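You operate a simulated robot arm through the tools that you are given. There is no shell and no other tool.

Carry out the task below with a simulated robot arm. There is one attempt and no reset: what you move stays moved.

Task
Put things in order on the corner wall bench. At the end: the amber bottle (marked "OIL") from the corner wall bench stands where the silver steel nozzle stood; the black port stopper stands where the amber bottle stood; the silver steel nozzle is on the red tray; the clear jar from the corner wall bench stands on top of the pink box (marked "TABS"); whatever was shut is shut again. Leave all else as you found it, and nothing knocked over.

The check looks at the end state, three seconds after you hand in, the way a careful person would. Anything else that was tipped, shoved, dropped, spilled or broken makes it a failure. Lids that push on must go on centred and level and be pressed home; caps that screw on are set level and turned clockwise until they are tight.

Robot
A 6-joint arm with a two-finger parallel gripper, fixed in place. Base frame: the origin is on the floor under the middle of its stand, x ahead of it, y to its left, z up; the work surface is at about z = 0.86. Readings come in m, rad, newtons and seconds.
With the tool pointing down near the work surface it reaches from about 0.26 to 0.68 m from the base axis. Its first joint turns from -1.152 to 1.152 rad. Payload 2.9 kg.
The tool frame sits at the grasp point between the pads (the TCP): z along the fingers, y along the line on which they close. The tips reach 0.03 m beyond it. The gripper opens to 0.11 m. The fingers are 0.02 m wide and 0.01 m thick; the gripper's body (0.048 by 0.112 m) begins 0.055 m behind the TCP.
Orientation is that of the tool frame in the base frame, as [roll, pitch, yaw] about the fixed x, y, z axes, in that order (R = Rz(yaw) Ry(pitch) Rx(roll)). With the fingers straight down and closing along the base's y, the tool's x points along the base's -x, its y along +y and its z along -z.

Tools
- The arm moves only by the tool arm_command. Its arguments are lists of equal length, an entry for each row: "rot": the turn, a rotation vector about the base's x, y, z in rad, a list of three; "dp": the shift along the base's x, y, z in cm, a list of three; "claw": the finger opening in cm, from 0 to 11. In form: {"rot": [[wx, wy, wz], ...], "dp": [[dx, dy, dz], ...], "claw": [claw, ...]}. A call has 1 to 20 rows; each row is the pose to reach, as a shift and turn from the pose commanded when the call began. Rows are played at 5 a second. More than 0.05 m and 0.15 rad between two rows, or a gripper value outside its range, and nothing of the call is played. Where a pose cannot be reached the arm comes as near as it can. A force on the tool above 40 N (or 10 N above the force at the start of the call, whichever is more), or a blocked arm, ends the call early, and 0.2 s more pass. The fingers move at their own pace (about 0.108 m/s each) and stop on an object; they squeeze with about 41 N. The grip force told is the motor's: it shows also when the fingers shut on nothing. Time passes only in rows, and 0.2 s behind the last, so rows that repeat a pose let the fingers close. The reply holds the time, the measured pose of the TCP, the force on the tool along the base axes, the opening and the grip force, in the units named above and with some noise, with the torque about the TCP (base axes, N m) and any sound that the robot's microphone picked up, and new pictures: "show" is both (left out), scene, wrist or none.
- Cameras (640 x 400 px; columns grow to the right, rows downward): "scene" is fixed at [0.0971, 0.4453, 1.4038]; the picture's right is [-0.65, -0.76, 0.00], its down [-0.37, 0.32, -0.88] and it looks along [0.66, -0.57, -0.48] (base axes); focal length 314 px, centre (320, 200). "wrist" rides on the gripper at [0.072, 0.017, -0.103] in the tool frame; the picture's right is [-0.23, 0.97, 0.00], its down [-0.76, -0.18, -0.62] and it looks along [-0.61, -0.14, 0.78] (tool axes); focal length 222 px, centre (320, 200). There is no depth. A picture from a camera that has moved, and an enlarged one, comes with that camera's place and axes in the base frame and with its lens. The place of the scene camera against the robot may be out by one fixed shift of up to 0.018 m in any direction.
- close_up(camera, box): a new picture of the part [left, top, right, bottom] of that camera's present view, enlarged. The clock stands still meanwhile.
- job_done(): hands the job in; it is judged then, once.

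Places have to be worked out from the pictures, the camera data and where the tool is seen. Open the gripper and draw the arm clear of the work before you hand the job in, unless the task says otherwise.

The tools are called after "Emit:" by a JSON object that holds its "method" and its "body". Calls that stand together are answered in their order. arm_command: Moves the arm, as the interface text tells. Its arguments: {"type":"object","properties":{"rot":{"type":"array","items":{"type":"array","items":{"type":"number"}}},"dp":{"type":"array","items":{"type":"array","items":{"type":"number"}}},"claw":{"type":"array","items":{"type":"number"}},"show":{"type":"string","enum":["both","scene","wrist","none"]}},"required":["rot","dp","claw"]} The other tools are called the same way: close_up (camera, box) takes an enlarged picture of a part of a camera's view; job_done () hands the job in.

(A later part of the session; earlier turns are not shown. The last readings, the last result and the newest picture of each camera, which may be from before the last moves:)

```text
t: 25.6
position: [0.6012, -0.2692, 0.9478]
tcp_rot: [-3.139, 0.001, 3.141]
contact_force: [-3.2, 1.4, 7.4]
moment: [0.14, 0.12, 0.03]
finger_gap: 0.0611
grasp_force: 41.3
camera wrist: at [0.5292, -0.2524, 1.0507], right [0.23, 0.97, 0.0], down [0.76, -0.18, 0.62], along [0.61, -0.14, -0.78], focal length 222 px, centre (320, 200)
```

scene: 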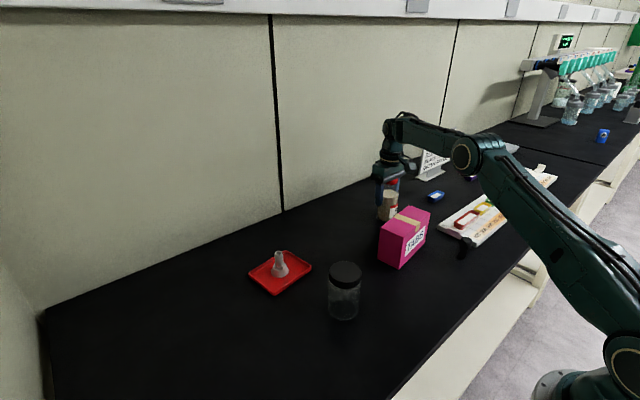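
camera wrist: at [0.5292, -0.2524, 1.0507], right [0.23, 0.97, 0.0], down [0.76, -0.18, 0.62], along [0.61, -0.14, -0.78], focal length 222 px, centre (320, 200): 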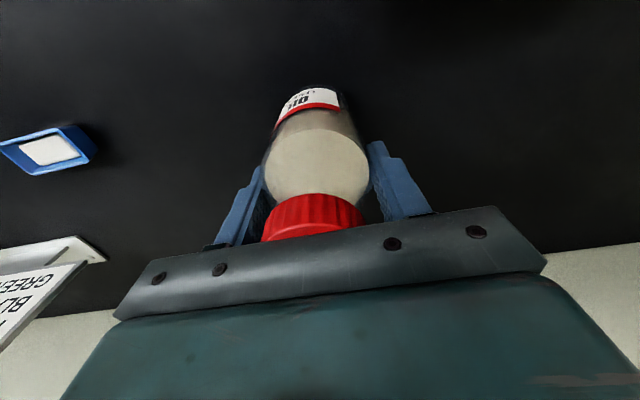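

Firm contact (7 N). Open the claw, then rise straight up.

Emit:
{"method": "arm_command", "body": {"rot": [[0, 0, 0], [0, 0, 0], [0, 0, 0], [0, 0, 0], [0, 0, 0], [0, 0, 0], [0, 0, 0], [0, 0, 0], [0, 0, 0]], "dp": [[0, 0, 0.1], [0, 0, 0.1], [0, 0, 0.1], [0, 0, 2], [0, 0, 5], [-1, 0.5, 8], [-4, 2, 11], [-7, 4, 14], [-7, 4, 14]], "claw": [7, 8.5, 9.6, 9.6, 9.6, 9.6, 9.6, 9.6, 9.6]}}

Emit:
{"method": "close_up", "body": {"camera": "scene", "box": [340, 140, 500, 270]}}

Emit:
{"method": "close_up", "body": {"camera": "wrist", "box": [240, 60, 400, 200]}}

```text
t: 27.6
position: [0.5301, -0.2302, 1.0879]
tcp_rot: [-3.141, 0.0, 3.14]
contact_force: [0.1, 0.5, -0.3]
moment: [0.01, 0.0, 0.02]
finger_gap: 0.0959
grasp_force: 0.0
camera wrist: at [0.4569, -0.2127, 1.191], right [0.23, 0.97, 0.0], down [0.76, -0.18, 0.62], along [0.61, -0.14, -0.78], focal length 222 px, centre (320, 200)
```

scene: 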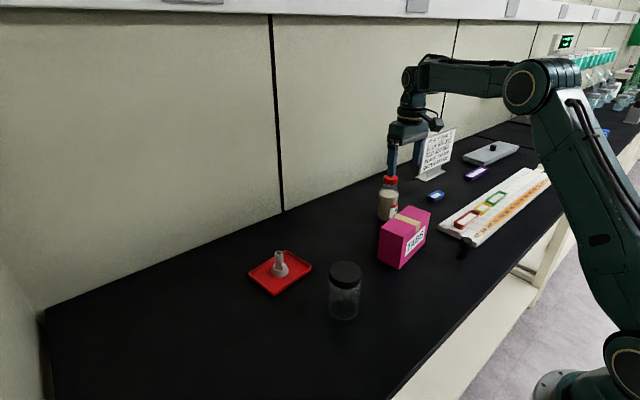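
wrist: 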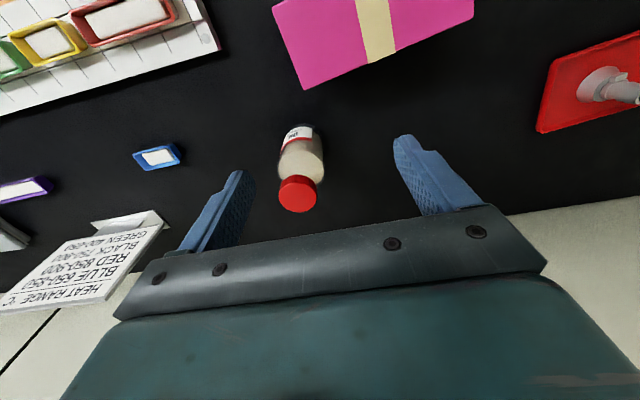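

```text
3.08 times, centred on (420, 205) of scene
camera zoom: at [0.0971, 0.4453, 1.4038], right [-0.65, -0.76, 0.0], down [-0.37, 0.32, -0.88], along [0.66, -0.57, -0.48], focal length 966 px, centre (12, 185)
```

zoom: 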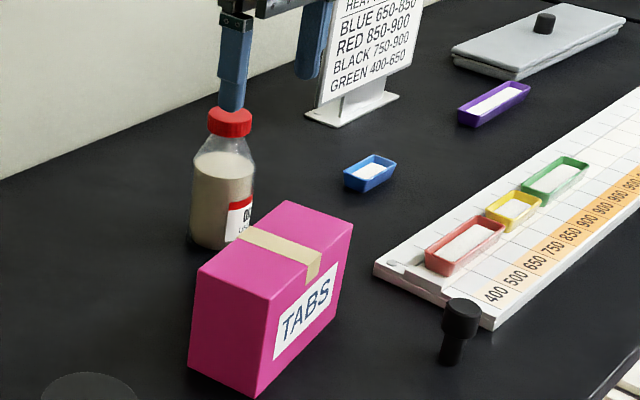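

```text
2.86 times, centred on (320, 130) of wrist
camera zoom: at [0.4569, -0.2127, 1.191], right [0.23, 0.97, 0.0], down [0.76, -0.18, 0.62], along [0.61, -0.14, -0.78], focal length 635 px, centre (320, 400)
```

zoom: 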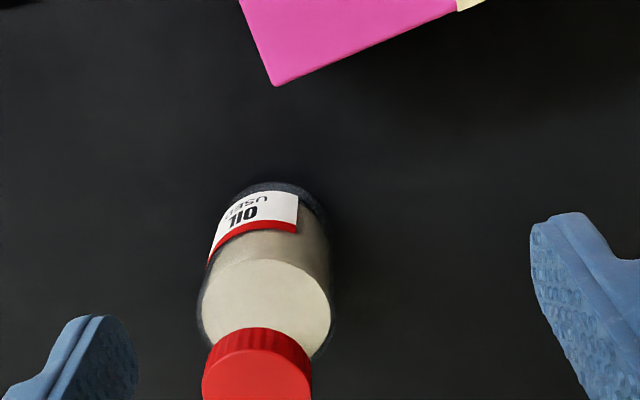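

The bottle stands upright at about (0.597, -0.271), the nozzle's former place. Now over to the stopper: move back above it at a safe height to look.

Emit:
{"method": "arm_command", "body": {"rot": [[0, 0, 0], [0, 0, 0], [0, 0, 0], [0, 0, 0], [0, 0, 0], [0, 0, 0], [0, 0, 0]], "dp": [[-4, -0.5, 0], [-8, -1.5, 0], [-12, -2.5, 0], [-16, -3.5, 0], [-20, -4, 0], [-22, -4, 0], [-22, -4, 0]], "claw": [9.6, 9, 8, 8, 8, 8, 8]}}

```text
t: 29.2
position: [0.3115, -0.2715, 1.0857]
tcp_rot: [-3.141, 0.001, -3.142]
contact_force: [-0.4, 0.1, 0.1]
moment: [0.01, -0.01, 0.01]
finger_gap: 0.0798
grasp_force: 0.0
camera wrist: at [0.2392, -0.2534, 1.1904], right [0.23, 0.97, 0.0], down [0.76, -0.18, 0.62], along [0.61, -0.14, -0.78], focal length 222 px, centre (320, 200)
```

scene: 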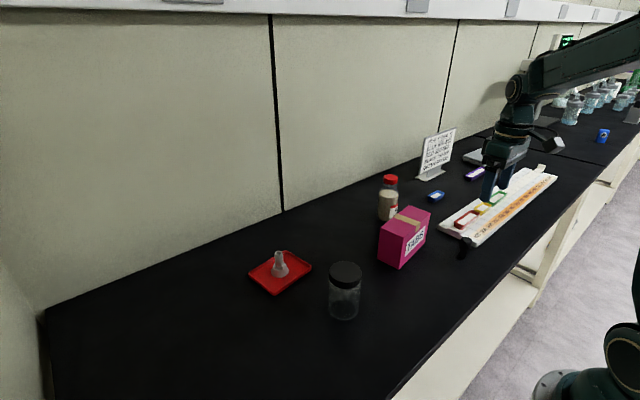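
wrist: 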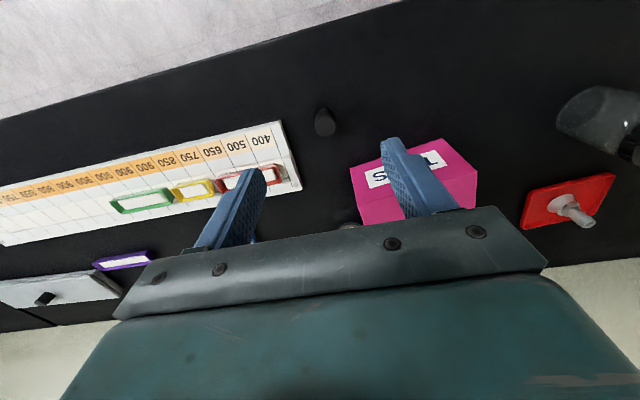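

The stopper is in view near the image centre. Zoom in on it and its neighbours.

Emit:
{"method": "close_up", "body": {"camera": "wrist", "box": [280, 80, 380, 150]}}

Emit:
{"method": "close_up", "body": {"camera": "wrist", "box": [330, 120, 500, 230]}}

Emit:
{"method": "close_up", "body": {"camera": "scene", "box": [430, 210, 510, 270]}}

```text
5.71 times, centred on (330, 115) of wrist
camera zoom: at [0.2392, -0.2534, 1.1904], right [0.23, 0.97, 0.0], down [0.76, -0.18, 0.62], along [0.61, -0.14, -0.78], focal length 1269 px, centre (263, 686)
```

zoom: 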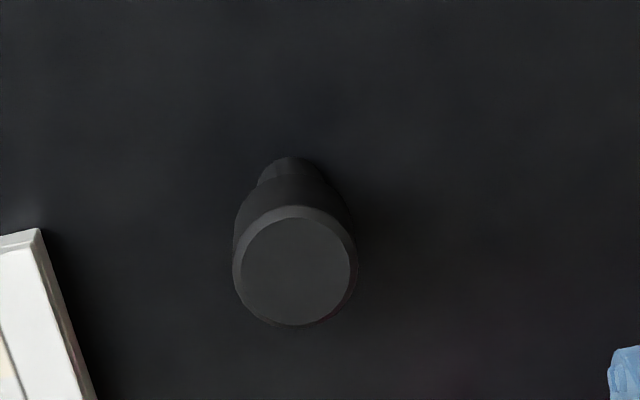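

```text
3.64 times, centred on (415, 175) of wrist
camera zoom: at [0.2392, -0.2534, 1.1904], right [0.23, 0.97, 0.0], down [0.76, -0.18, 0.62], along [0.61, -0.14, -0.78], focal length 808 px, centre (-26, 291)
```

zoom: 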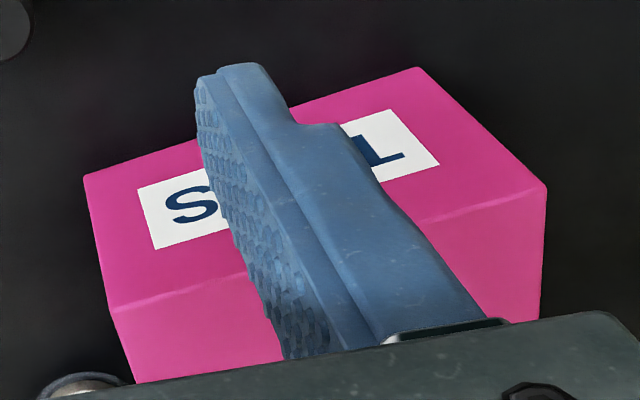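

```text
6.67 times, centred on (470, 240) of scene
camera zoom: at [0.0971, 0.4453, 1.4038], right [-0.65, -0.76, 0.0], down [-0.37, 0.32, -0.88], along [0.66, -0.57, -0.48], focal length 2093 px, centre (-680, -67)
```

zoom: 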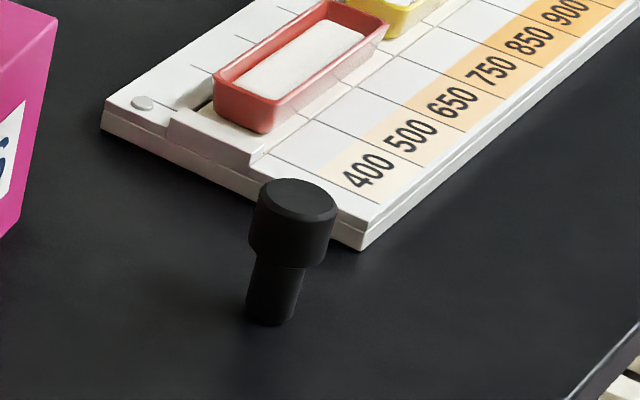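

Stopper: centre about (0.341, -0.270), top z ≈ 0.909, head ~2.9 cm; the rack's edge is at y ≈ -0.331, so I'll use a narrow opening (5 cm). Move down to just above it and check.

Emit:
{"method": "arm_command", "body": {"rot": [[0, 0, 0], [0, 0, 0], [0, 0, 0], [0, 0, 0], [0, 0, 0]], "dp": [[1.5, 0.1, -3], [2.9, 0.1, -6.5], [2.9, 0.1, -10], [2.9, 0.1, -12.8], [2.9, 0.1, -12.8]], "claw": [7, 6, 5, 5, 5]}}

Emit:
{"method": "close_up", "body": {"camera": "wrist", "box": [220, 70, 420, 195]}}

```text
t: 30.4
position: [0.341, -0.2696, 0.957]
tcp_rot: [3.141, 0.0, -3.141]
contact_force: [-0.9, 0.1, -0.2]
moment: [0.03, 0.01, 0.0]
finger_gap: 0.0503
grasp_force: 0.1
camera wrist: at [0.2689, -0.2529, 1.0607], right [0.23, 0.97, 0.0], down [0.76, -0.18, 0.62], along [0.61, -0.14, -0.78], focal length 222 px, centre (320, 200)
```

scene: 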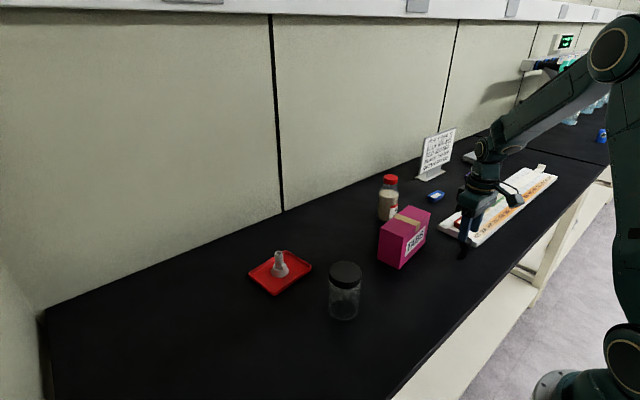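
wrist: 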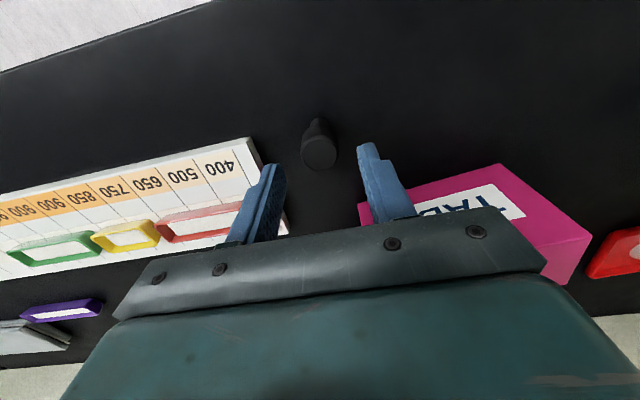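

```text
3.20 times, centred on (320, 132) of wrist
camera zoom: at [0.2689, -0.2529, 1.0607], right [0.23, 0.97, 0.0], down [0.76, -0.18, 0.62], along [0.61, -0.14, -0.78], focal length 711 px, centre (320, 416)
```

zoom: 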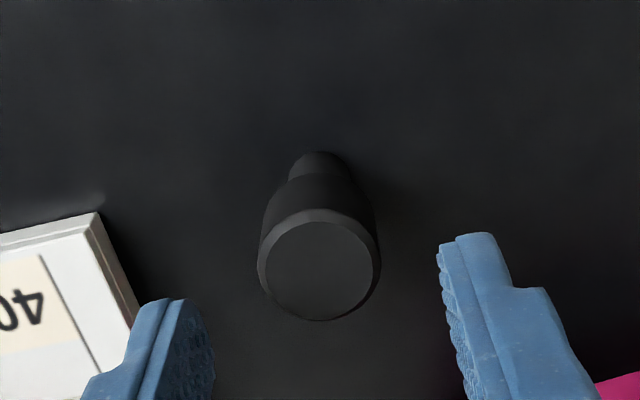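

Head centre checks at about (0.342, -0.2706). Lower 5.2 cm (tips 1.5 cm above the table) and close on the head.

Emit:
{"method": "arm_command", "body": {"rot": [[0, 0, 0], [0, 0, 0], [0, 0, 0], [0, 0, 0], [0, 0, 0], [0, 0, 0], [0, 0, 0]], "dp": [[0.1, -0.1, -2], [0.1, -0.1, -4], [0.1, -0.1, -5.2], [0.1, -0.1, -5.2], [0.1, -0.1, -5.2], [0.1, -0.1, -5.2], [0.1, -0.1, -5.2]], "claw": [5, 5, 5, 4, 3, 1.8, 1.8]}}

Emit:
{"method": "close_up", "body": {"camera": "wrist", "box": [220, 70, 420, 195]}}

```text
t: 32.0
position: [0.3409, -0.2699, 0.9047]
tcp_rot: [-3.141, -0.001, 3.141]
contact_force: [0.6, -1.0, -0.5]
moment: [0.03, -0.03, 0.03]
finger_gap: 0.0259
grasp_force: 41.0
camera wrist: at [0.2693, -0.2522, 1.0084], right [0.23, 0.97, 0.0], down [0.76, -0.18, 0.62], along [0.61, -0.14, -0.78], focal length 222 px, centre (320, 200)
```

scene: 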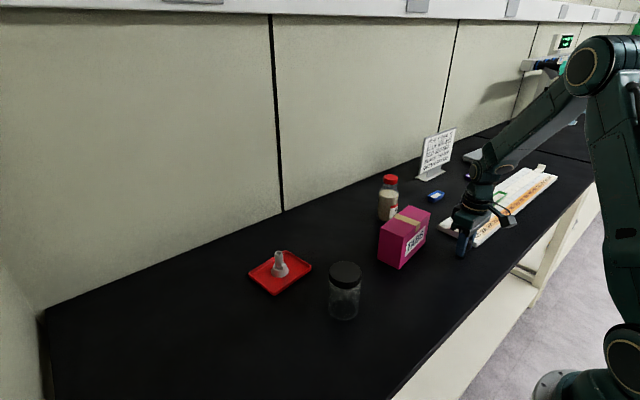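
wrist: 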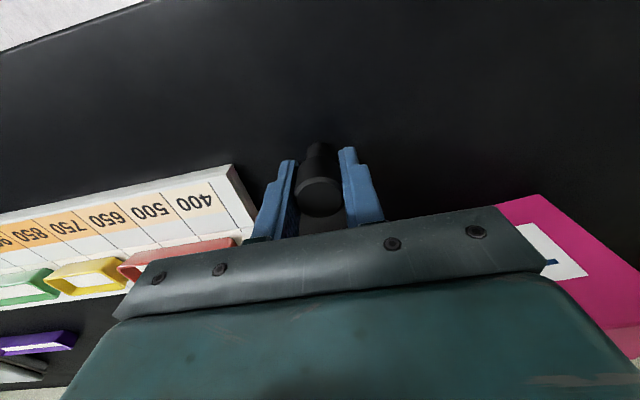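

```text
3.20 times, centred on (320, 132) of wrist
camera zoom: at [0.2693, -0.2522, 1.0084], right [0.23, 0.97, 0.0], down [0.76, -0.18, 0.62], along [0.61, -0.14, -0.78], focal length 711 px, centre (320, 416)
```

zoom: 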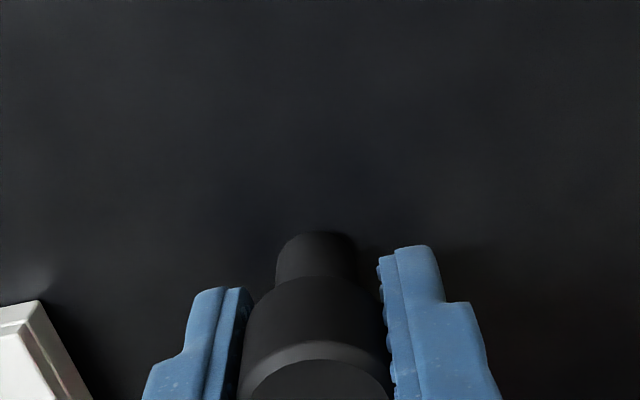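

Stopper gripped (2.6 cm gap). Lift to z ≈ 1.055 and carry it diagonally over the pink box to above the bottle's old place (0.585, -0.031).

Emit:
{"method": "arm_command", "body": {"rot": [[0, 0, 0], [0, 0, 0], [0, 0, 0], [0, 0, 0], [0, 0, 0], [0, 0, 0], [0, 0, 0], [0, 0, 0], [0, 0, 0], [0, 0, 0], [0, 0, 0], [0, 0, 0], [0, 0, 0]], "dp": [[0, 0, 2], [0, 0, 6], [0, 0, 11], [0, 0, 15], [2, 2, 16], [5, 5, 16], [8.2, 8, 16], [11.4, 11.2, 16], [14.6, 14.4, 16], [17.8, 17.6, 16], [21, 20.8, 16], [24.4, 23.9, 16], [24.4, 23.9, 16]], "claw": [1.8, 1.8, 1.8, 1.8, 1.8, 1.8, 1.8, 1.8, 1.8, 1.8, 1.8, 1.8, 1.8]}}

Emit:
{"method": "close_up", "body": {"camera": "scene", "box": [280, 120, 440, 280]}}

```text
t: 34.8
position: [0.5852, -0.0308, 1.0677]
tcp_rot: [-3.141, 0.0, -3.141]
contact_force: [-0.1, -0.7, -0.6]
moment: [0.01, -0.01, 0.01]
finger_gap: 0.0265
grasp_force: 41.0
camera wrist: at [0.5139, -0.0135, 1.1714], right [0.23, 0.97, 0.0], down [0.76, -0.18, 0.62], along [0.61, -0.14, -0.78], focal length 222 px, centre (320, 200)
```

scene: 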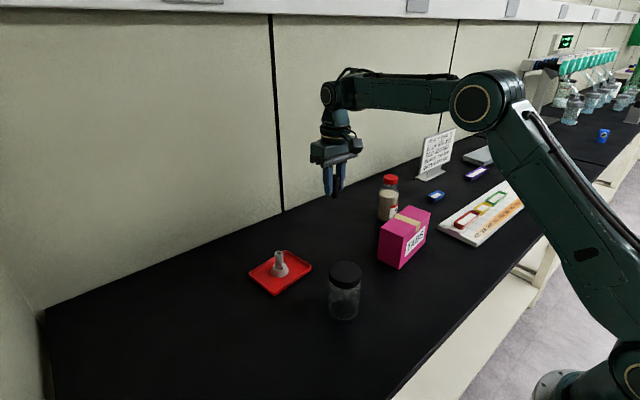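
wrist: 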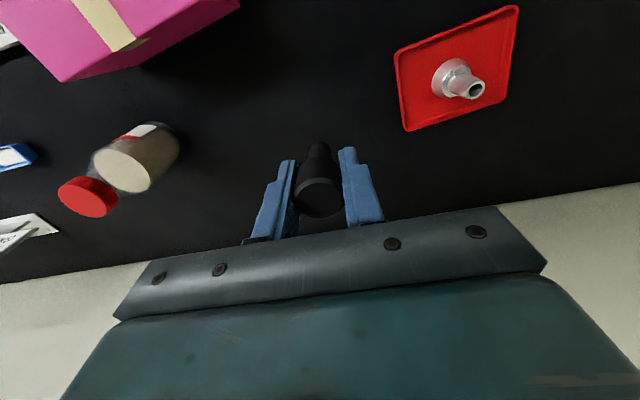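

```text
2.50 times, centred on (360, 200) of scene
camera zoom: at [0.0971, 0.4453, 1.4038], right [-0.65, -0.76, 0.0], down [-0.37, 0.32, -0.88], along [0.66, -0.57, -0.48], focal length 785 px, centre (220, 200)
```

zoom: 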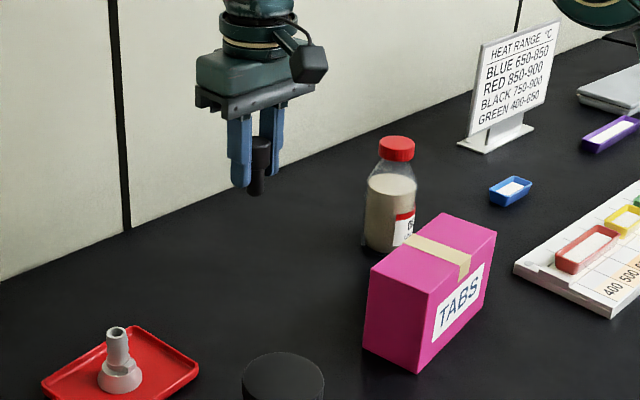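

Stopper is held upright over the bottle's old place. Lower 15.4 cm, then small steps.

Emit:
{"method": "arm_command", "body": {"rot": [[0, 0, 0], [0, 0, 0], [0, 0, 0], [0, 0, 0], [0, 0, 0], [0, 0, 0]], "dp": [[0, 0, -4], [0, 0, -8], [0, 0, -12], [0, 0, -14.5], [0, 0, -15.6], [0, 0, -15.6]], "claw": [1.8, 1.8, 1.8, 1.8, 1.8, 1.8], "show": "none"}}

Emit:
{"method": "arm_command", "body": {"rot": [[0, 0, 0], [0, 0, 0], [0, 0, 0]], "dp": [[0, 0, -0.1], [0, 0, -0.3], [0, 0, -0.3]], "claw": [1.8, 1.8, 1.8], "show": "none"}}

```text
t: 36.2
position: [0.5856, -0.03, 0.9104]
tcp_rot: [-3.141, 0.0, 3.141]
contact_force: [-0.7, 1.3, -0.4]
moment: [0.0, 0.01, 0.01]
finger_gap: 0.0262
grasp_force: 40.7
```

```text
t: 37.0
position: [0.5841, -0.0298, 0.9074]
tcp_rot: [-3.142, 0.0, 3.14]
contact_force: [-0.9, 0.5, -0.7]
moment: [0.01, 0.0, -0.02]
finger_gap: 0.0265
grasp_force: 40.8
```

No contact yet at z ≈ 0.907; another 1–2 mm.

Emit:
{"method": "arm_command", "body": {"rot": [[0, 0, 0], [0, 0, 0], [0, 0, 0]], "dp": [[0, 0, -0.1], [0, 0, -0.15], [0, 0, -0.15]], "claw": [1.8, 1.8, 1.8], "show": "none"}}

```text
t: 37.8
position: [0.5849, -0.029, 0.9048]
tcp_rot: [3.141, 0.0, 3.141]
contact_force: [-0.3, 0.1, 0.0]
moment: [0.0, 0.01, -0.02]
finger_gap: 0.0262
grasp_force: 40.8
```

Emit:
{"method": "arm_command", "body": {"rot": [[0, 0, 0], [0, 0, 0], [0, 0, 0]], "dp": [[0, 0, -0.1], [0, 0, -0.15], [0, 0, -0.15]], "claw": [1.8, 1.8, 1.8], "show": "both"}}

Emit:
{"method": "close_up", "body": {"camera": "scene", "box": [290, 180, 390, 270]}}

```text
t: 38.6
position: [0.585, -0.0307, 0.9051]
tcp_rot: [-3.141, 0.001, 3.141]
contact_force: [-1.0, 0.8, 4.7]
moment: [0.06, 0.06, 0.0]
finger_gap: 0.0261
grasp_force: 40.7
camera wrist: at [0.513, -0.0127, 1.0081], right [0.23, 0.97, 0.0], down [0.76, -0.18, 0.62], along [0.61, -0.14, -0.78], focal length 222 px, centre (320, 200)
```

scene: 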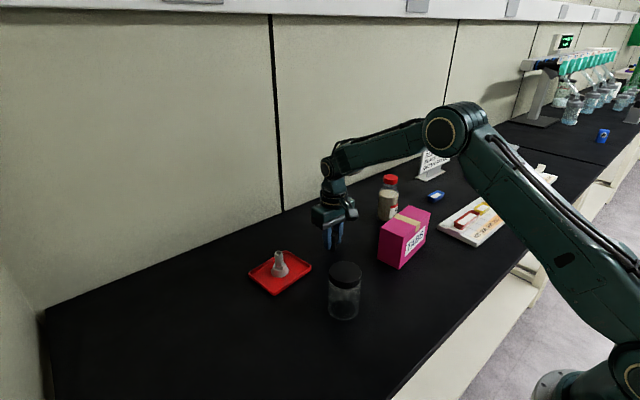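
wrist: 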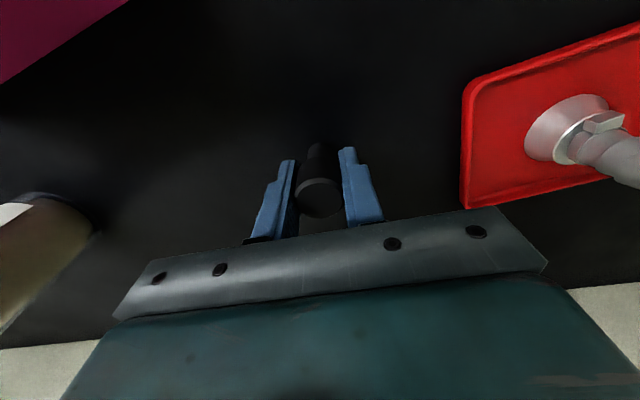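

```text
4.44 times, centred on (340, 225) of scene
camera zoom: at [0.097, 0.4453, 1.4038], right [-0.65, -0.76, 0.0], down [-0.37, 0.32, -0.88], along [0.66, -0.57, -0.48], focal length 1395 px, centre (231, 89)
```

zoom: 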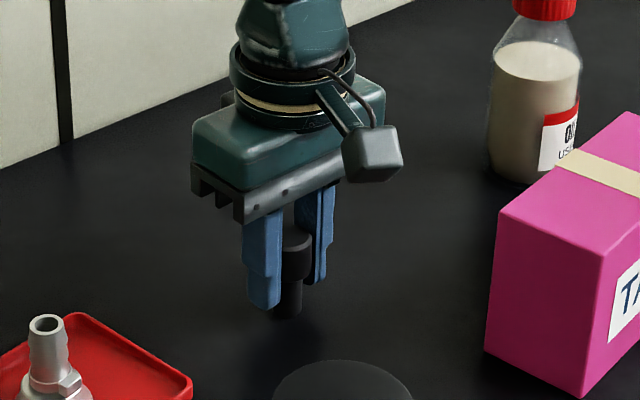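

Contact of about 5 N: the stopper is standing on the table. Open gently and rise straight up.

Emit:
{"method": "arm_command", "body": {"rot": [[0, 0, 0], [0, 0, 0], [0, 0, 0], [0, 0, 0], [0, 0, 0], [0, 0, 0], [0, 0, 0], [0, 0, 0], [0, 0, 0]], "dp": [[0, 0, 0], [0, 0, 0], [0, 0, 0], [0, 0, 2], [0, 0, 5], [0, 0, 9], [-3, 0, 13], [-6, 0, 16], [-6, 0, 16]], "claw": [3, 4, 5, 5, 5, 5, 5, 6, 6]}}

Emit:
{"method": "close_up", "body": {"camera": "scene", "box": [250, 180, 410, 330]}}

Emit:
{"method": "close_up", "body": {"camera": "wrist", "box": [0, 0, 420, 220]}}

```text
t: 40.6
position: [0.5249, -0.0306, 1.0648]
tcp_rot: [-3.141, 0.0, -3.141]
contact_force: [-0.1, -0.7, 0.2]
moment: [0.01, -0.03, 0.01]
finger_gap: 0.0596
grasp_force: 0.1
camera wrist: at [0.4524, -0.0141, 1.1691], right [0.23, 0.97, 0.0], down [0.76, -0.18, 0.62], along [0.61, -0.14, -0.78], focal length 222 px, centre (320, 200)
```

scene: 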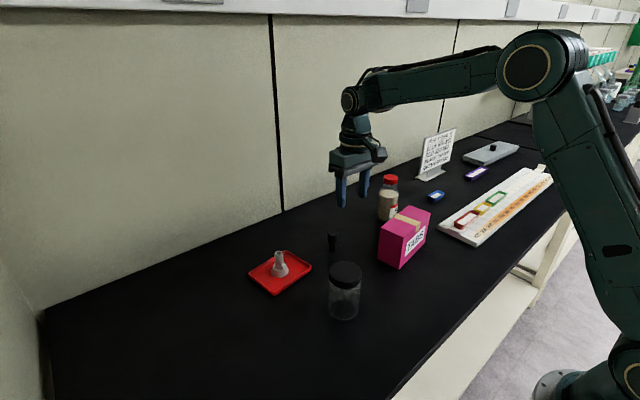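
wrist: 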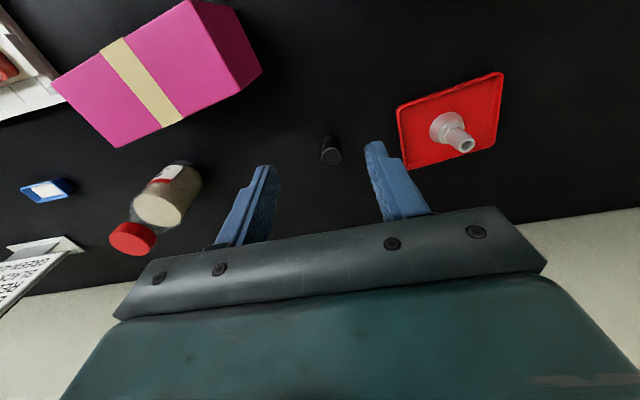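

```text
2.67 times, centred on (330, 255) of scene
camera zoom: at [0.0971, 0.4453, 1.4038], right [-0.65, -0.76, 0.0], down [-0.37, 0.32, -0.88], along [0.66, -0.57, -0.48], focal length 837 px, centre (293, 53)
```

zoom: 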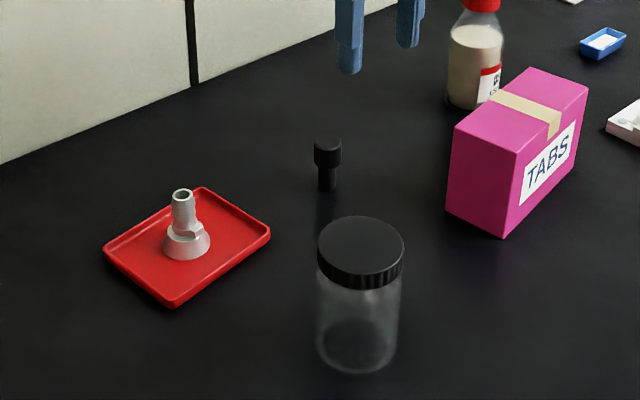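

```text
1.52 times, centred on (210, 110) of wrist
camera zoom: at [0.4524, -0.0141, 1.1691], right [0.23, 0.97, 0.0], down [0.76, -0.18, 0.62], along [0.61, -0.14, -0.78], focal length 338 px, centre (488, 337)
```

zoom: 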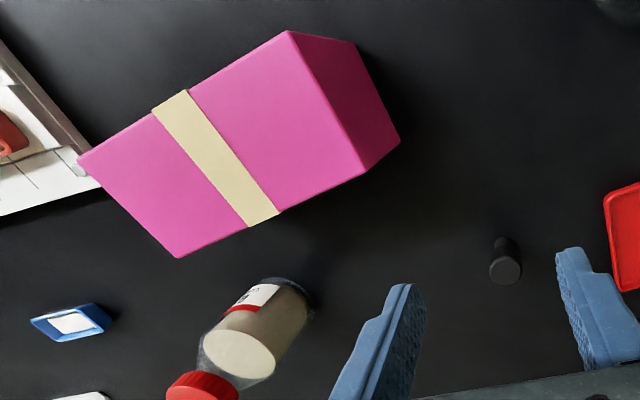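

Stopper stands upright in the bottle's old place. Box top measured: centre about (0.460, -0.168), z ≈ 0.96, 14.5 x 6.4 cm. Now move to view the jar from above with the claw fully open.

Emit:
{"method": "arm_command", "body": {"rot": [[0, 0, 0], [0, 0, 0], [0, 0, 0], [0, 0, 0], [0, 0, 0], [0, 0, 0], [0, 0, 0]], "dp": [[-1, 1, 4], [-3.5, 3, 5.5], [-6.5, 5.5, 5.5], [-9.5, 8, 5.5], [-12, 10, 5.5], [-14, 11.6, 5.5], [-14, 11.6, 5.5]], "claw": [7, 8, 9, 10, 11, 11, 11]}}

Emit:
{"method": "close_up", "body": {"camera": "wrist", "box": [250, 40, 410, 180]}}

Emit:
{"method": "close_up", "body": {"camera": "scene", "box": [310, 250, 380, 330]}}

```text
t: 42.2
position: [0.3843, 0.0859, 1.1206]
tcp_rot: [3.141, 0.001, 3.141]
contact_force: [-0.4, 0.5, 0.4]
moment: [0.01, 0.02, 0.02]
finger_gap: 0.1099
grasp_force: 0.2
camera wrist: at [0.3118, 0.1028, 1.2242], right [0.23, 0.97, 0.0], down [0.76, -0.18, 0.62], along [0.61, -0.14, -0.78], focal length 222 px, centre (320, 200)
```

scene: 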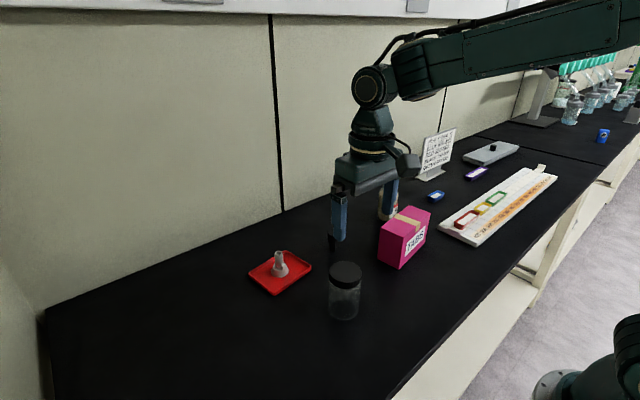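
wrist: 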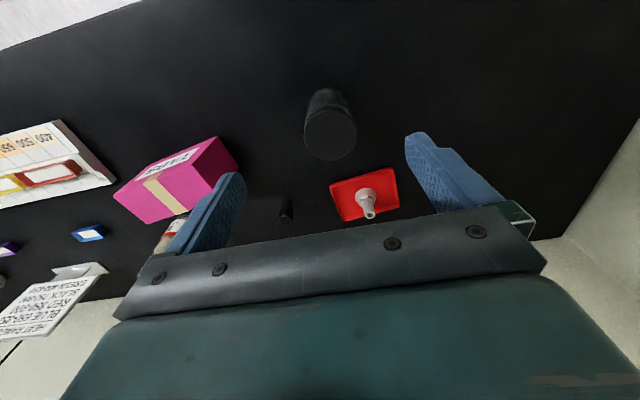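

```text
2.86 times, centred on (330, 110) of wrist
camera zoom: at [0.3118, 0.1028, 1.2242], right [0.23, 0.97, 0.0], down [0.76, -0.18, 0.62], along [0.61, -0.14, -0.78], focal length 635 px, centre (291, 457)
```

zoom: 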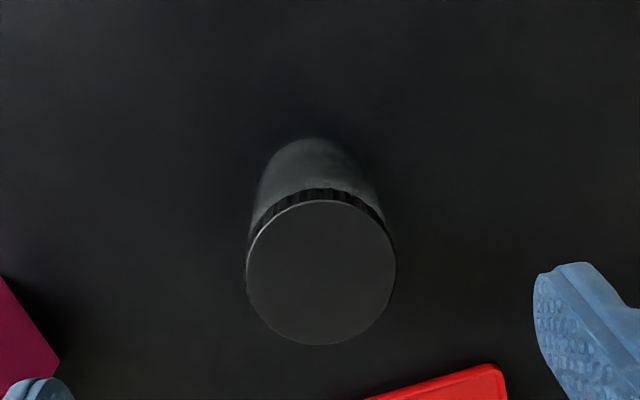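

```text
5.00 times, centred on (345, 290) of scene
camera zoom: at [0.0971, 0.4453, 1.4038], right [-0.65, -0.76, 0.0], down [-0.37, 0.32, -0.88], along [0.66, -0.57, -0.48], focal length 1570 px, centre (195, -250)
```

zoom: 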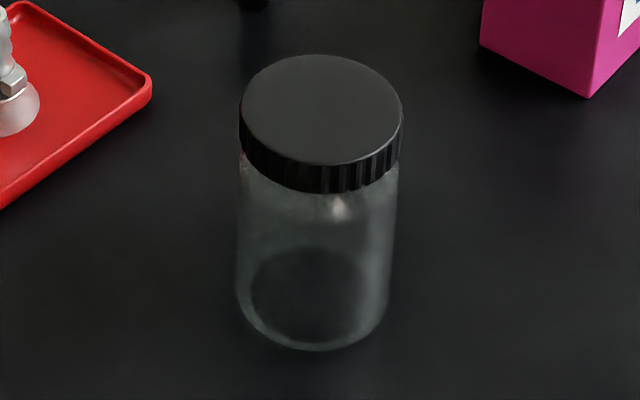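

Jar centre about (0.421, 0.090), lid ~6.5 cm wide and flush with the glass. Height is uncertain (0.955–0.97), so move directly above at z ≈ 1.05 for a better measurement.

Emit:
{"method": "arm_command", "body": {"rot": [[0, 0, 0], [0, 0, 0], [0, 0, 0], [0, 0, 0]], "dp": [[2, 0.3, -2], [3.6, 0.5, -5], [3.6, 0.5, -7], [3.6, 0.5, -7]], "claw": [11, 11, 10, 10]}}

Emit:
{"method": "close_up", "body": {"camera": "wrist", "box": [230, 70, 410, 190]}}

```text
t: 43.2
position: [0.42, 0.0902, 1.0484]
tcp_rot: [3.141, -0.001, 3.142]
contact_force: [0.4, 0.3, 0.4]
moment: [0.01, 0.0, 0.03]
finger_gap: 0.0999
grasp_force: 0.0
camera wrist: at [0.3476, 0.1073, 1.1517], right [0.23, 0.97, 0.0], down [0.76, -0.18, 0.62], along [0.61, -0.14, -0.78], focal length 222 px, centre (320, 200)
```

scene: 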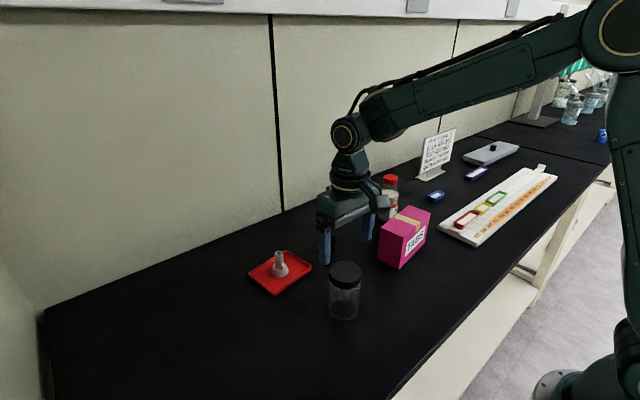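
wrist: 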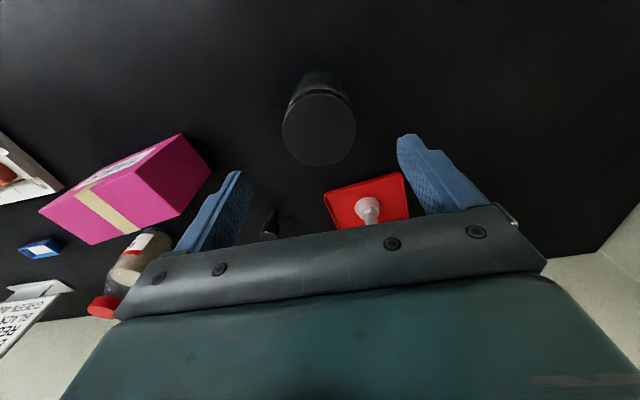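

```text
3.33 times, centred on (320, 130) of wrist
camera zoom: at [0.3476, 0.1073, 1.1517], right [0.23, 0.97, 0.0], down [0.76, -0.18, 0.62], along [0.61, -0.14, -0.78], focal length 740 px, centre (320, 433)
```

zoom: 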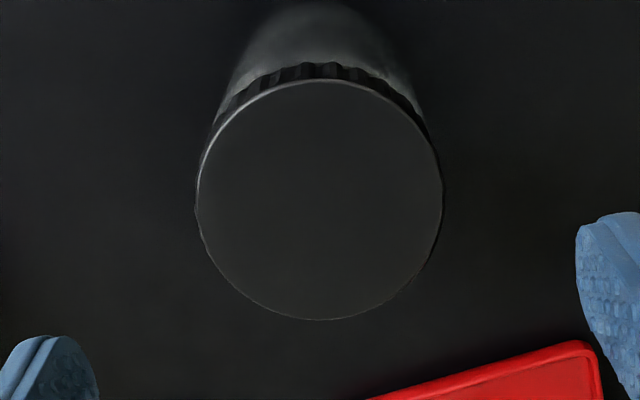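

Lid top z ≈ 0.961, centre (0.419, 0.090), diameter 6.45 cm. Lower to TCP z ≈ 0.921 (palm stays above the lid) and close on the jar.

Emit:
{"method": "arm_command", "body": {"rot": [[0, 0, 0], [0, 0, 0], [0, 0, 0], [0, 0, 0], [0, 0, 0], [0, 0, 0], [0, 0, 0], [0, 0, 0]], "dp": [[-0.1, 0, -4], [-0.1, 0, -8], [-0.1, 0, -11], [-0.1, 0, -12.8], [-0.1, 0, -12.8], [-0.1, 0, -12.8], [-0.1, 0, -12.8], [-0.1, 0, -12.8]], "claw": [9.6, 9.6, 9.6, 9.6, 8, 6.8, 5.5, 5.5]}}

Emit:
{"method": "close_up", "body": {"camera": "scene", "box": [300, 220, 390, 330]}}

Emit:
{"method": "close_up", "body": {"camera": "wrist", "box": [200, 70, 440, 230]}}

```text
t: 45.0
position: [0.4195, 0.091, 0.92]
tcp_rot: [-3.142, -0.001, -3.141]
contact_force: [-0.1, 1.3, -0.3]
moment: [-0.01, 0.01, 0.0]
finger_gap: 0.0651
grasp_force: 41.3
camera wrist: at [0.3477, 0.1076, 1.0241], right [0.23, 0.97, 0.0], down [0.76, -0.18, 0.62], along [0.61, -0.14, -0.78], focal length 222 px, centre (320, 200)
```

scene: 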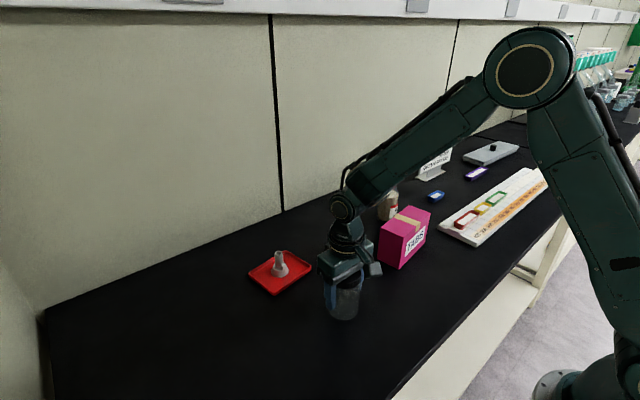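
wrist: 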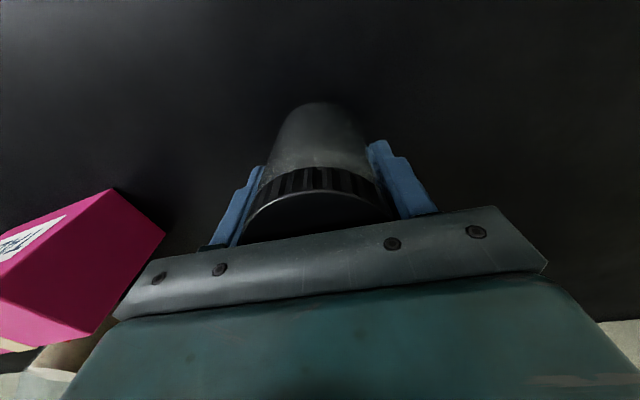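

```text
3.64 times, centred on (345, 275) of scene
camera zoom: at [0.0972, 0.4453, 1.4038], right [-0.65, -0.76, 0.0], down [-0.37, 0.32, -0.88], along [0.66, -0.57, -0.48], focal length 1142 px, centre (229, -73)
```

zoom: 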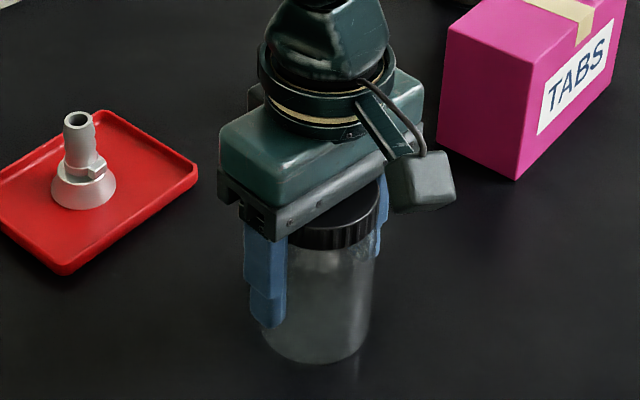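

```text
2.50 times, centred on (320, 150) of wrist
camera zoom: at [0.3477, 0.1076, 1.0241], right [0.23, 0.97, 0.0], down [0.76, -0.18, 0.62], along [0.61, -0.14, -0.78], focal length 555 px, centre (320, 325)
```

zoom: 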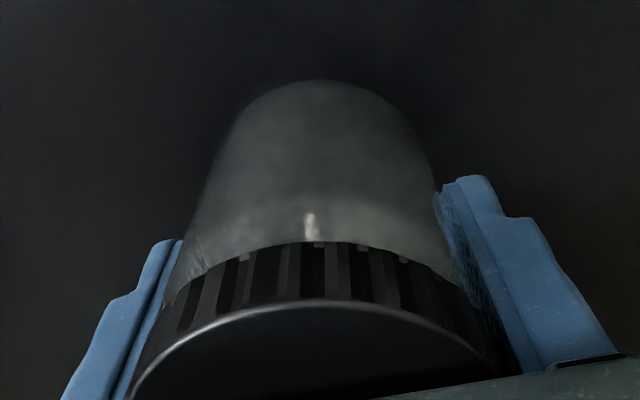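

Jar is gripped at 6.5 cm, centred. Lift it slowly and check it holds and the lid stays on.

Emit:
{"method": "arm_command", "body": {"rot": [[0, 0, 0], [0, 0, 0], [0, 0, 0], [0, 0, 0], [0, 0, 0], [0, 0, 0], [0, 0, 0]], "dp": [[0, 0, 0.5], [0, 0, 1.5], [0, 0, 4], [0, 0, 8], [0, 0, 12], [0, 0, 16], [0, 0, 16]], "claw": [5.5, 5.5, 5.5, 5.5, 5.5, 5.5, 5.5]}}

Emit:
{"method": "close_up", "body": {"camera": "scene", "box": [290, 160, 400, 290]}}

```text
t: 46.6
position: [0.4218, 0.0927, 1.0788]
tcp_rot: [3.139, -0.001, 3.141]
contact_force: [-0.6, 0.1, -1.0]
moment: [-0.01, -0.04, 0.0]
finger_gap: 0.065
grasp_force: 40.8
camera wrist: at [0.3498, 0.1086, 1.1835], right [0.23, 0.97, 0.0], down [0.76, -0.18, 0.62], along [0.61, -0.14, -0.78], focal length 222 px, centre (320, 200)
```

scene: 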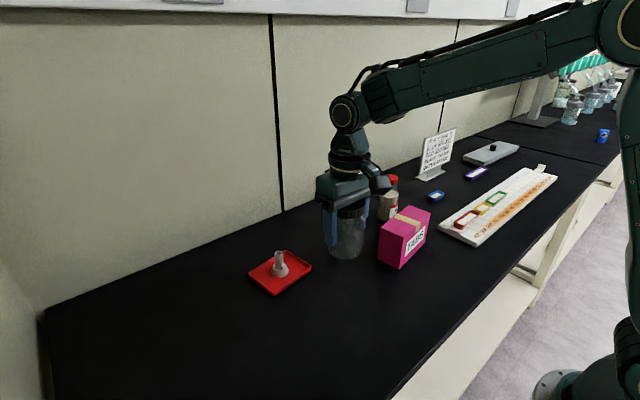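
wrist: 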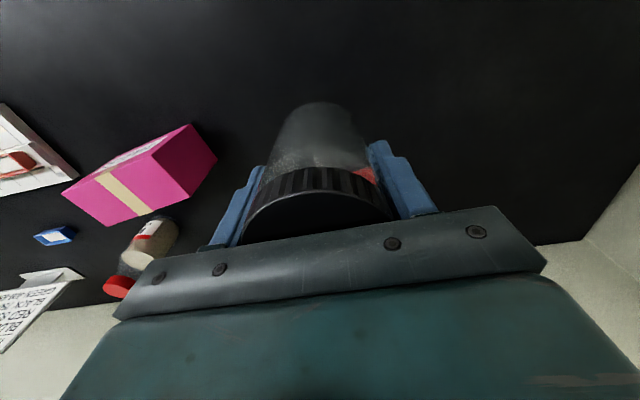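

```text
3.08 times, centred on (345, 225) of scene
camera zoom: at [0.0971, 0.4453, 1.4038], right [-0.65, -0.76, 0.0], down [-0.37, 0.32, -0.88], along [0.66, -0.57, -0.48], focal length 966 px, centre (243, 123)
```

zoom: 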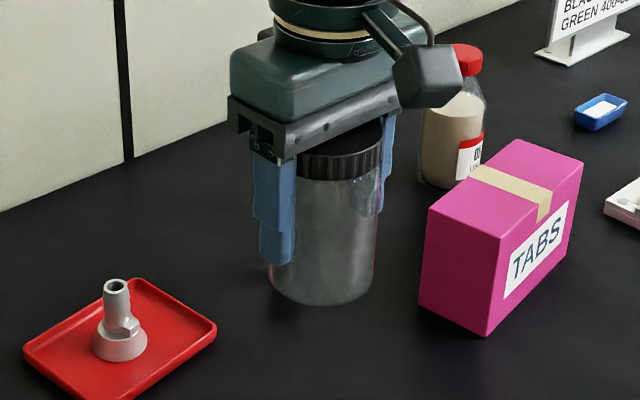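

Jar held with lid on. Carry it at z ≈ 1.09 to above the pink box centre (0.460, -0.168).

Emit:
{"method": "arm_command", "body": {"rot": [[0, 0, 0], [0, 0, 0], [0, 0, 0], [0, 0, 0], [0, 0, 0], [0, 0, 0], [0, 0, 0], [0, 0, 0], [0, 0, 0], [0, 0, 0]], "dp": [[0.3, -1.5, 1], [0.8, -4.5, 1], [1.3, -8, 1], [1.8, -11.5, 1], [2.3, -15, 1], [2.8, -18.5, 1], [3.3, -22, 1], [3.8, -24.5, 1], [4.05, -25.8, 1], [4.05, -25.8, 1]], "claw": [5.5, 5.5, 5.5, 5.5, 5.5, 5.5, 5.5, 5.5, 5.5, 5.5]}}

Emit:
{"method": "close_up", "body": {"camera": "scene", "box": [340, 140, 460, 280]}}

Emit:
{"method": "close_up", "body": {"camera": "wrist", "box": [200, 50, 440, 210]}}

```text
t: 48.8
position: [0.4616, -0.1671, 1.0903]
tcp_rot: [-3.141, 0.0, -3.141]
contact_force: [0.1, -0.4, -0.7]
moment: [0.0, -0.01, -0.03]
finger_gap: 0.0651
grasp_force: 41.1
camera wrist: at [0.3895, -0.1498, 1.1949], right [0.23, 0.97, 0.0], down [0.76, -0.18, 0.62], along [0.61, -0.14, -0.78], focal length 222 px, centre (320, 200)
```

scene: 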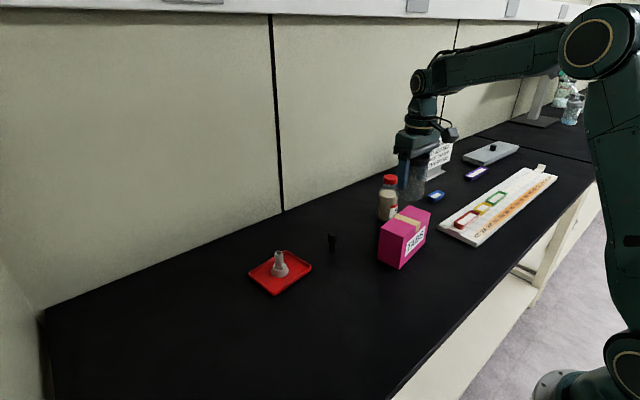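
wrist: 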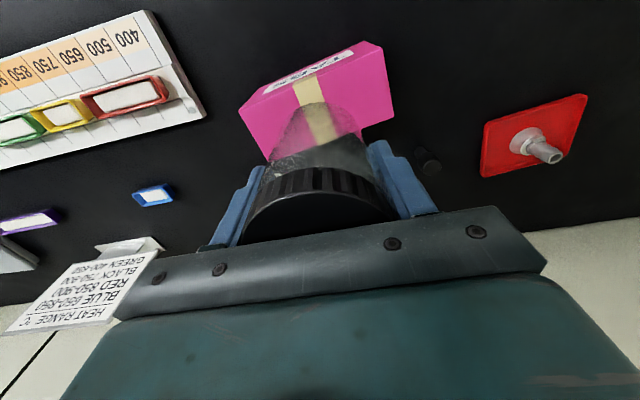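

```text
2.86 times, centred on (400, 210) of scene
camera zoom: at [0.0972, 0.4453, 1.4038], right [-0.65, -0.76, 0.0], down [-0.37, 0.32, -0.88], along [0.66, -0.57, -0.48], focal length 897 px, centre (91, 171)
```

zoom: 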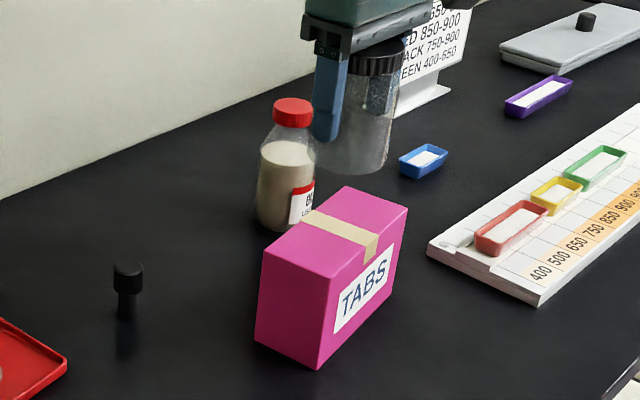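

```text
2.50 times, centred on (320, 130) of wrist
camera zoom: at [0.3895, -0.1498, 1.1949], right [0.23, 0.97, 0.0], down [0.76, -0.18, 0.62], along [0.61, -0.14, -0.78], focal length 555 px, centre (320, 375)
```

zoom: 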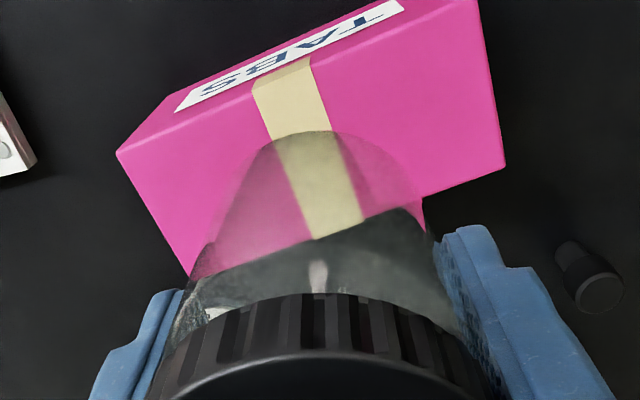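

Recomputed box top centre is (0.459, -0.1695); adjust by 2 mm and lower until the jar's base is about 1 cm above the box top.

Emit:
{"method": "arm_command", "body": {"rot": [[0, 0, 0], [0, 0, 0], [0, 0, 0], [0, 0, 0], [0, 0, 0]], "dp": [[-0.2, -0.2, -2], [-0.2, -0.2, -4], [-0.2, -0.2, -5.2], [-0.2, -0.2, -5.8], [-0.2, -0.2, -5.8]], "claw": [5.5, 5.5, 5.5, 5.5, 5.5]}}

Emit:
{"method": "close_up", "body": {"camera": "scene", "box": [360, 150, 460, 280]}}

Emit:
{"method": "close_up", "body": {"camera": "wrist", "box": [200, 40, 440, 210]}}

```text
t: 50.0
position: [0.4607, -0.1694, 1.0331]
tcp_rot: [3.14, -0.001, 3.141]
contact_force: [0.2, 0.3, -0.7]
moment: [-0.01, 0.01, 0.01]
finger_gap: 0.0652
grasp_force: 40.8
camera wrist: at [0.3871, -0.1528, 1.1371], right [0.23, 0.97, 0.0], down [0.76, -0.18, 0.62], along [0.61, -0.14, -0.78], focal length 222 px, centre (320, 200)
```

scene: 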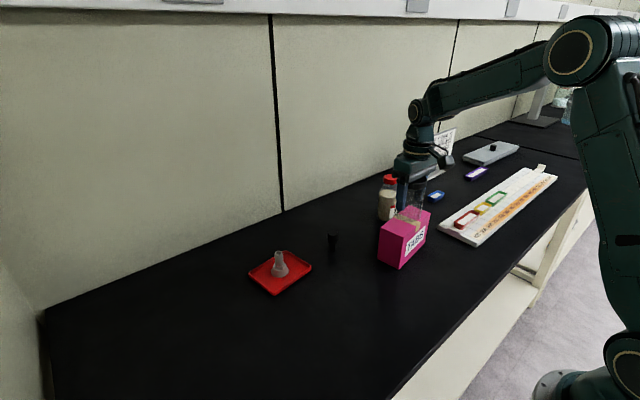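
wrist: 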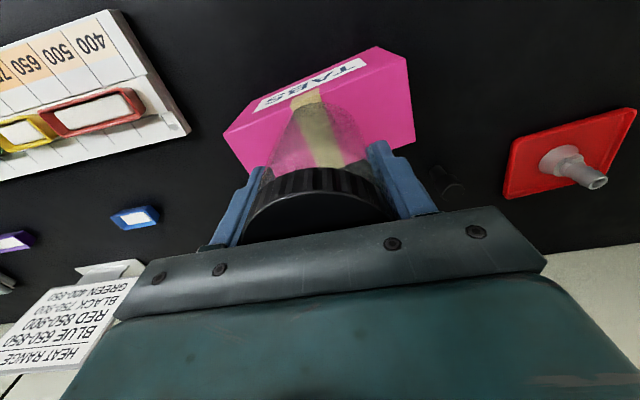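

```text
3.08 times, centred on (410, 215) of scene
camera zoom: at [0.0972, 0.4453, 1.4038], right [-0.65, -0.76, 0.0], down [-0.37, 0.32, -0.88], along [0.66, -0.57, -0.48], focal length 966 px, centre (43, 154)
```

zoom: 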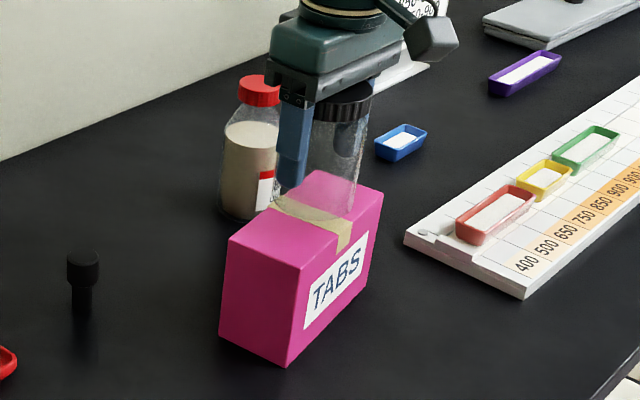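

```text
2.35 times, centred on (320, 125) of wrist
camera zoom: at [0.3871, -0.1528, 1.1371], right [0.23, 0.97, 0.0], down [0.76, -0.18, 0.62], along [0.61, -0.14, -0.78], focal length 523 px, centre (320, 376)
```

zoom: 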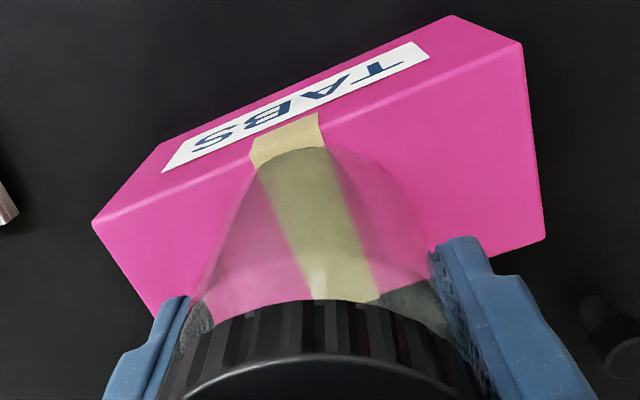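

Well aligned on the tape in the box's middle. Lower slowly, checking force.

Emit:
{"method": "arm_command", "body": {"rot": [[0, 0, 0], [0, 0, 0], [0, 0, 0], [0, 0, 0]], "dp": [[0, 0, -0.2], [0, 0, -0.4], [0, 0, -0.6], [0, 0, -0.6]], "claw": [5.5, 5.5, 5.5, 5.5], "show": "none"}}

Emit:
{"method": "arm_command", "body": {"rot": [[0, 0, 0], [0, 0, 0], [0, 0, 0]], "dp": [[0, 0, -0.1], [0, 0, -0.2], [0, 0, -0.2]], "claw": [5.5, 5.5, 5.5], "show": "none"}}

```text
t: 51.0
position: [0.4599, -0.1696, 1.0262]
tcp_rot: [3.14, 0.0, -3.141]
contact_force: [0.7, 0.7, -2.2]
moment: [0.05, -0.02, 0.03]
finger_gap: 0.0652
grasp_force: 40.7
```

```text
t: 51.8
position: [0.4578, -0.1695, 1.0243]
tcp_rot: [3.14, 0.001, 3.14]
contact_force: [-0.1, -0.3, -1.2]
moment: [0.02, 0.01, -0.02]
finger_gap: 0.0648
grasp_force: 41.4
```

No contact yet at z ≈ 1.024; keep lowering 1–2 mm at a time.

Emit:
{"method": "arm_command", "body": {"rot": [[0, 0, 0], [0, 0, 0], [0, 0, 0]], "dp": [[0, 0, -0.1], [0, 0, -0.2], [0, 0, -0.2]], "claw": [5.5, 5.5, 5.5], "show": "none"}}

```text
t: 52.6
position: [0.4582, -0.1696, 1.0235]
tcp_rot: [-3.141, 0.0, -3.141]
contact_force: [0.4, -0.7, -1.8]
moment: [0.01, 0.0, -0.01]
finger_gap: 0.0649
grasp_force: 41.3
```

Emit:
{"method": "arm_command", "body": {"rot": [[0, 0, 0], [0, 0, 0], [0, 0, 0]], "dp": [[0, 0, -0.1], [0, 0, -0.15], [0, 0, -0.15]], "claw": [5.5, 5.5, 5.5], "show": "none"}}

```text
t: 53.4
position: [0.4583, -0.1687, 1.0215]
tcp_rot: [3.141, -0.001, 3.14]
contact_force: [-0.1, -0.3, -1.0]
moment: [0.03, 0.0, -0.01]
finger_gap: 0.065
grasp_force: 41.2
```

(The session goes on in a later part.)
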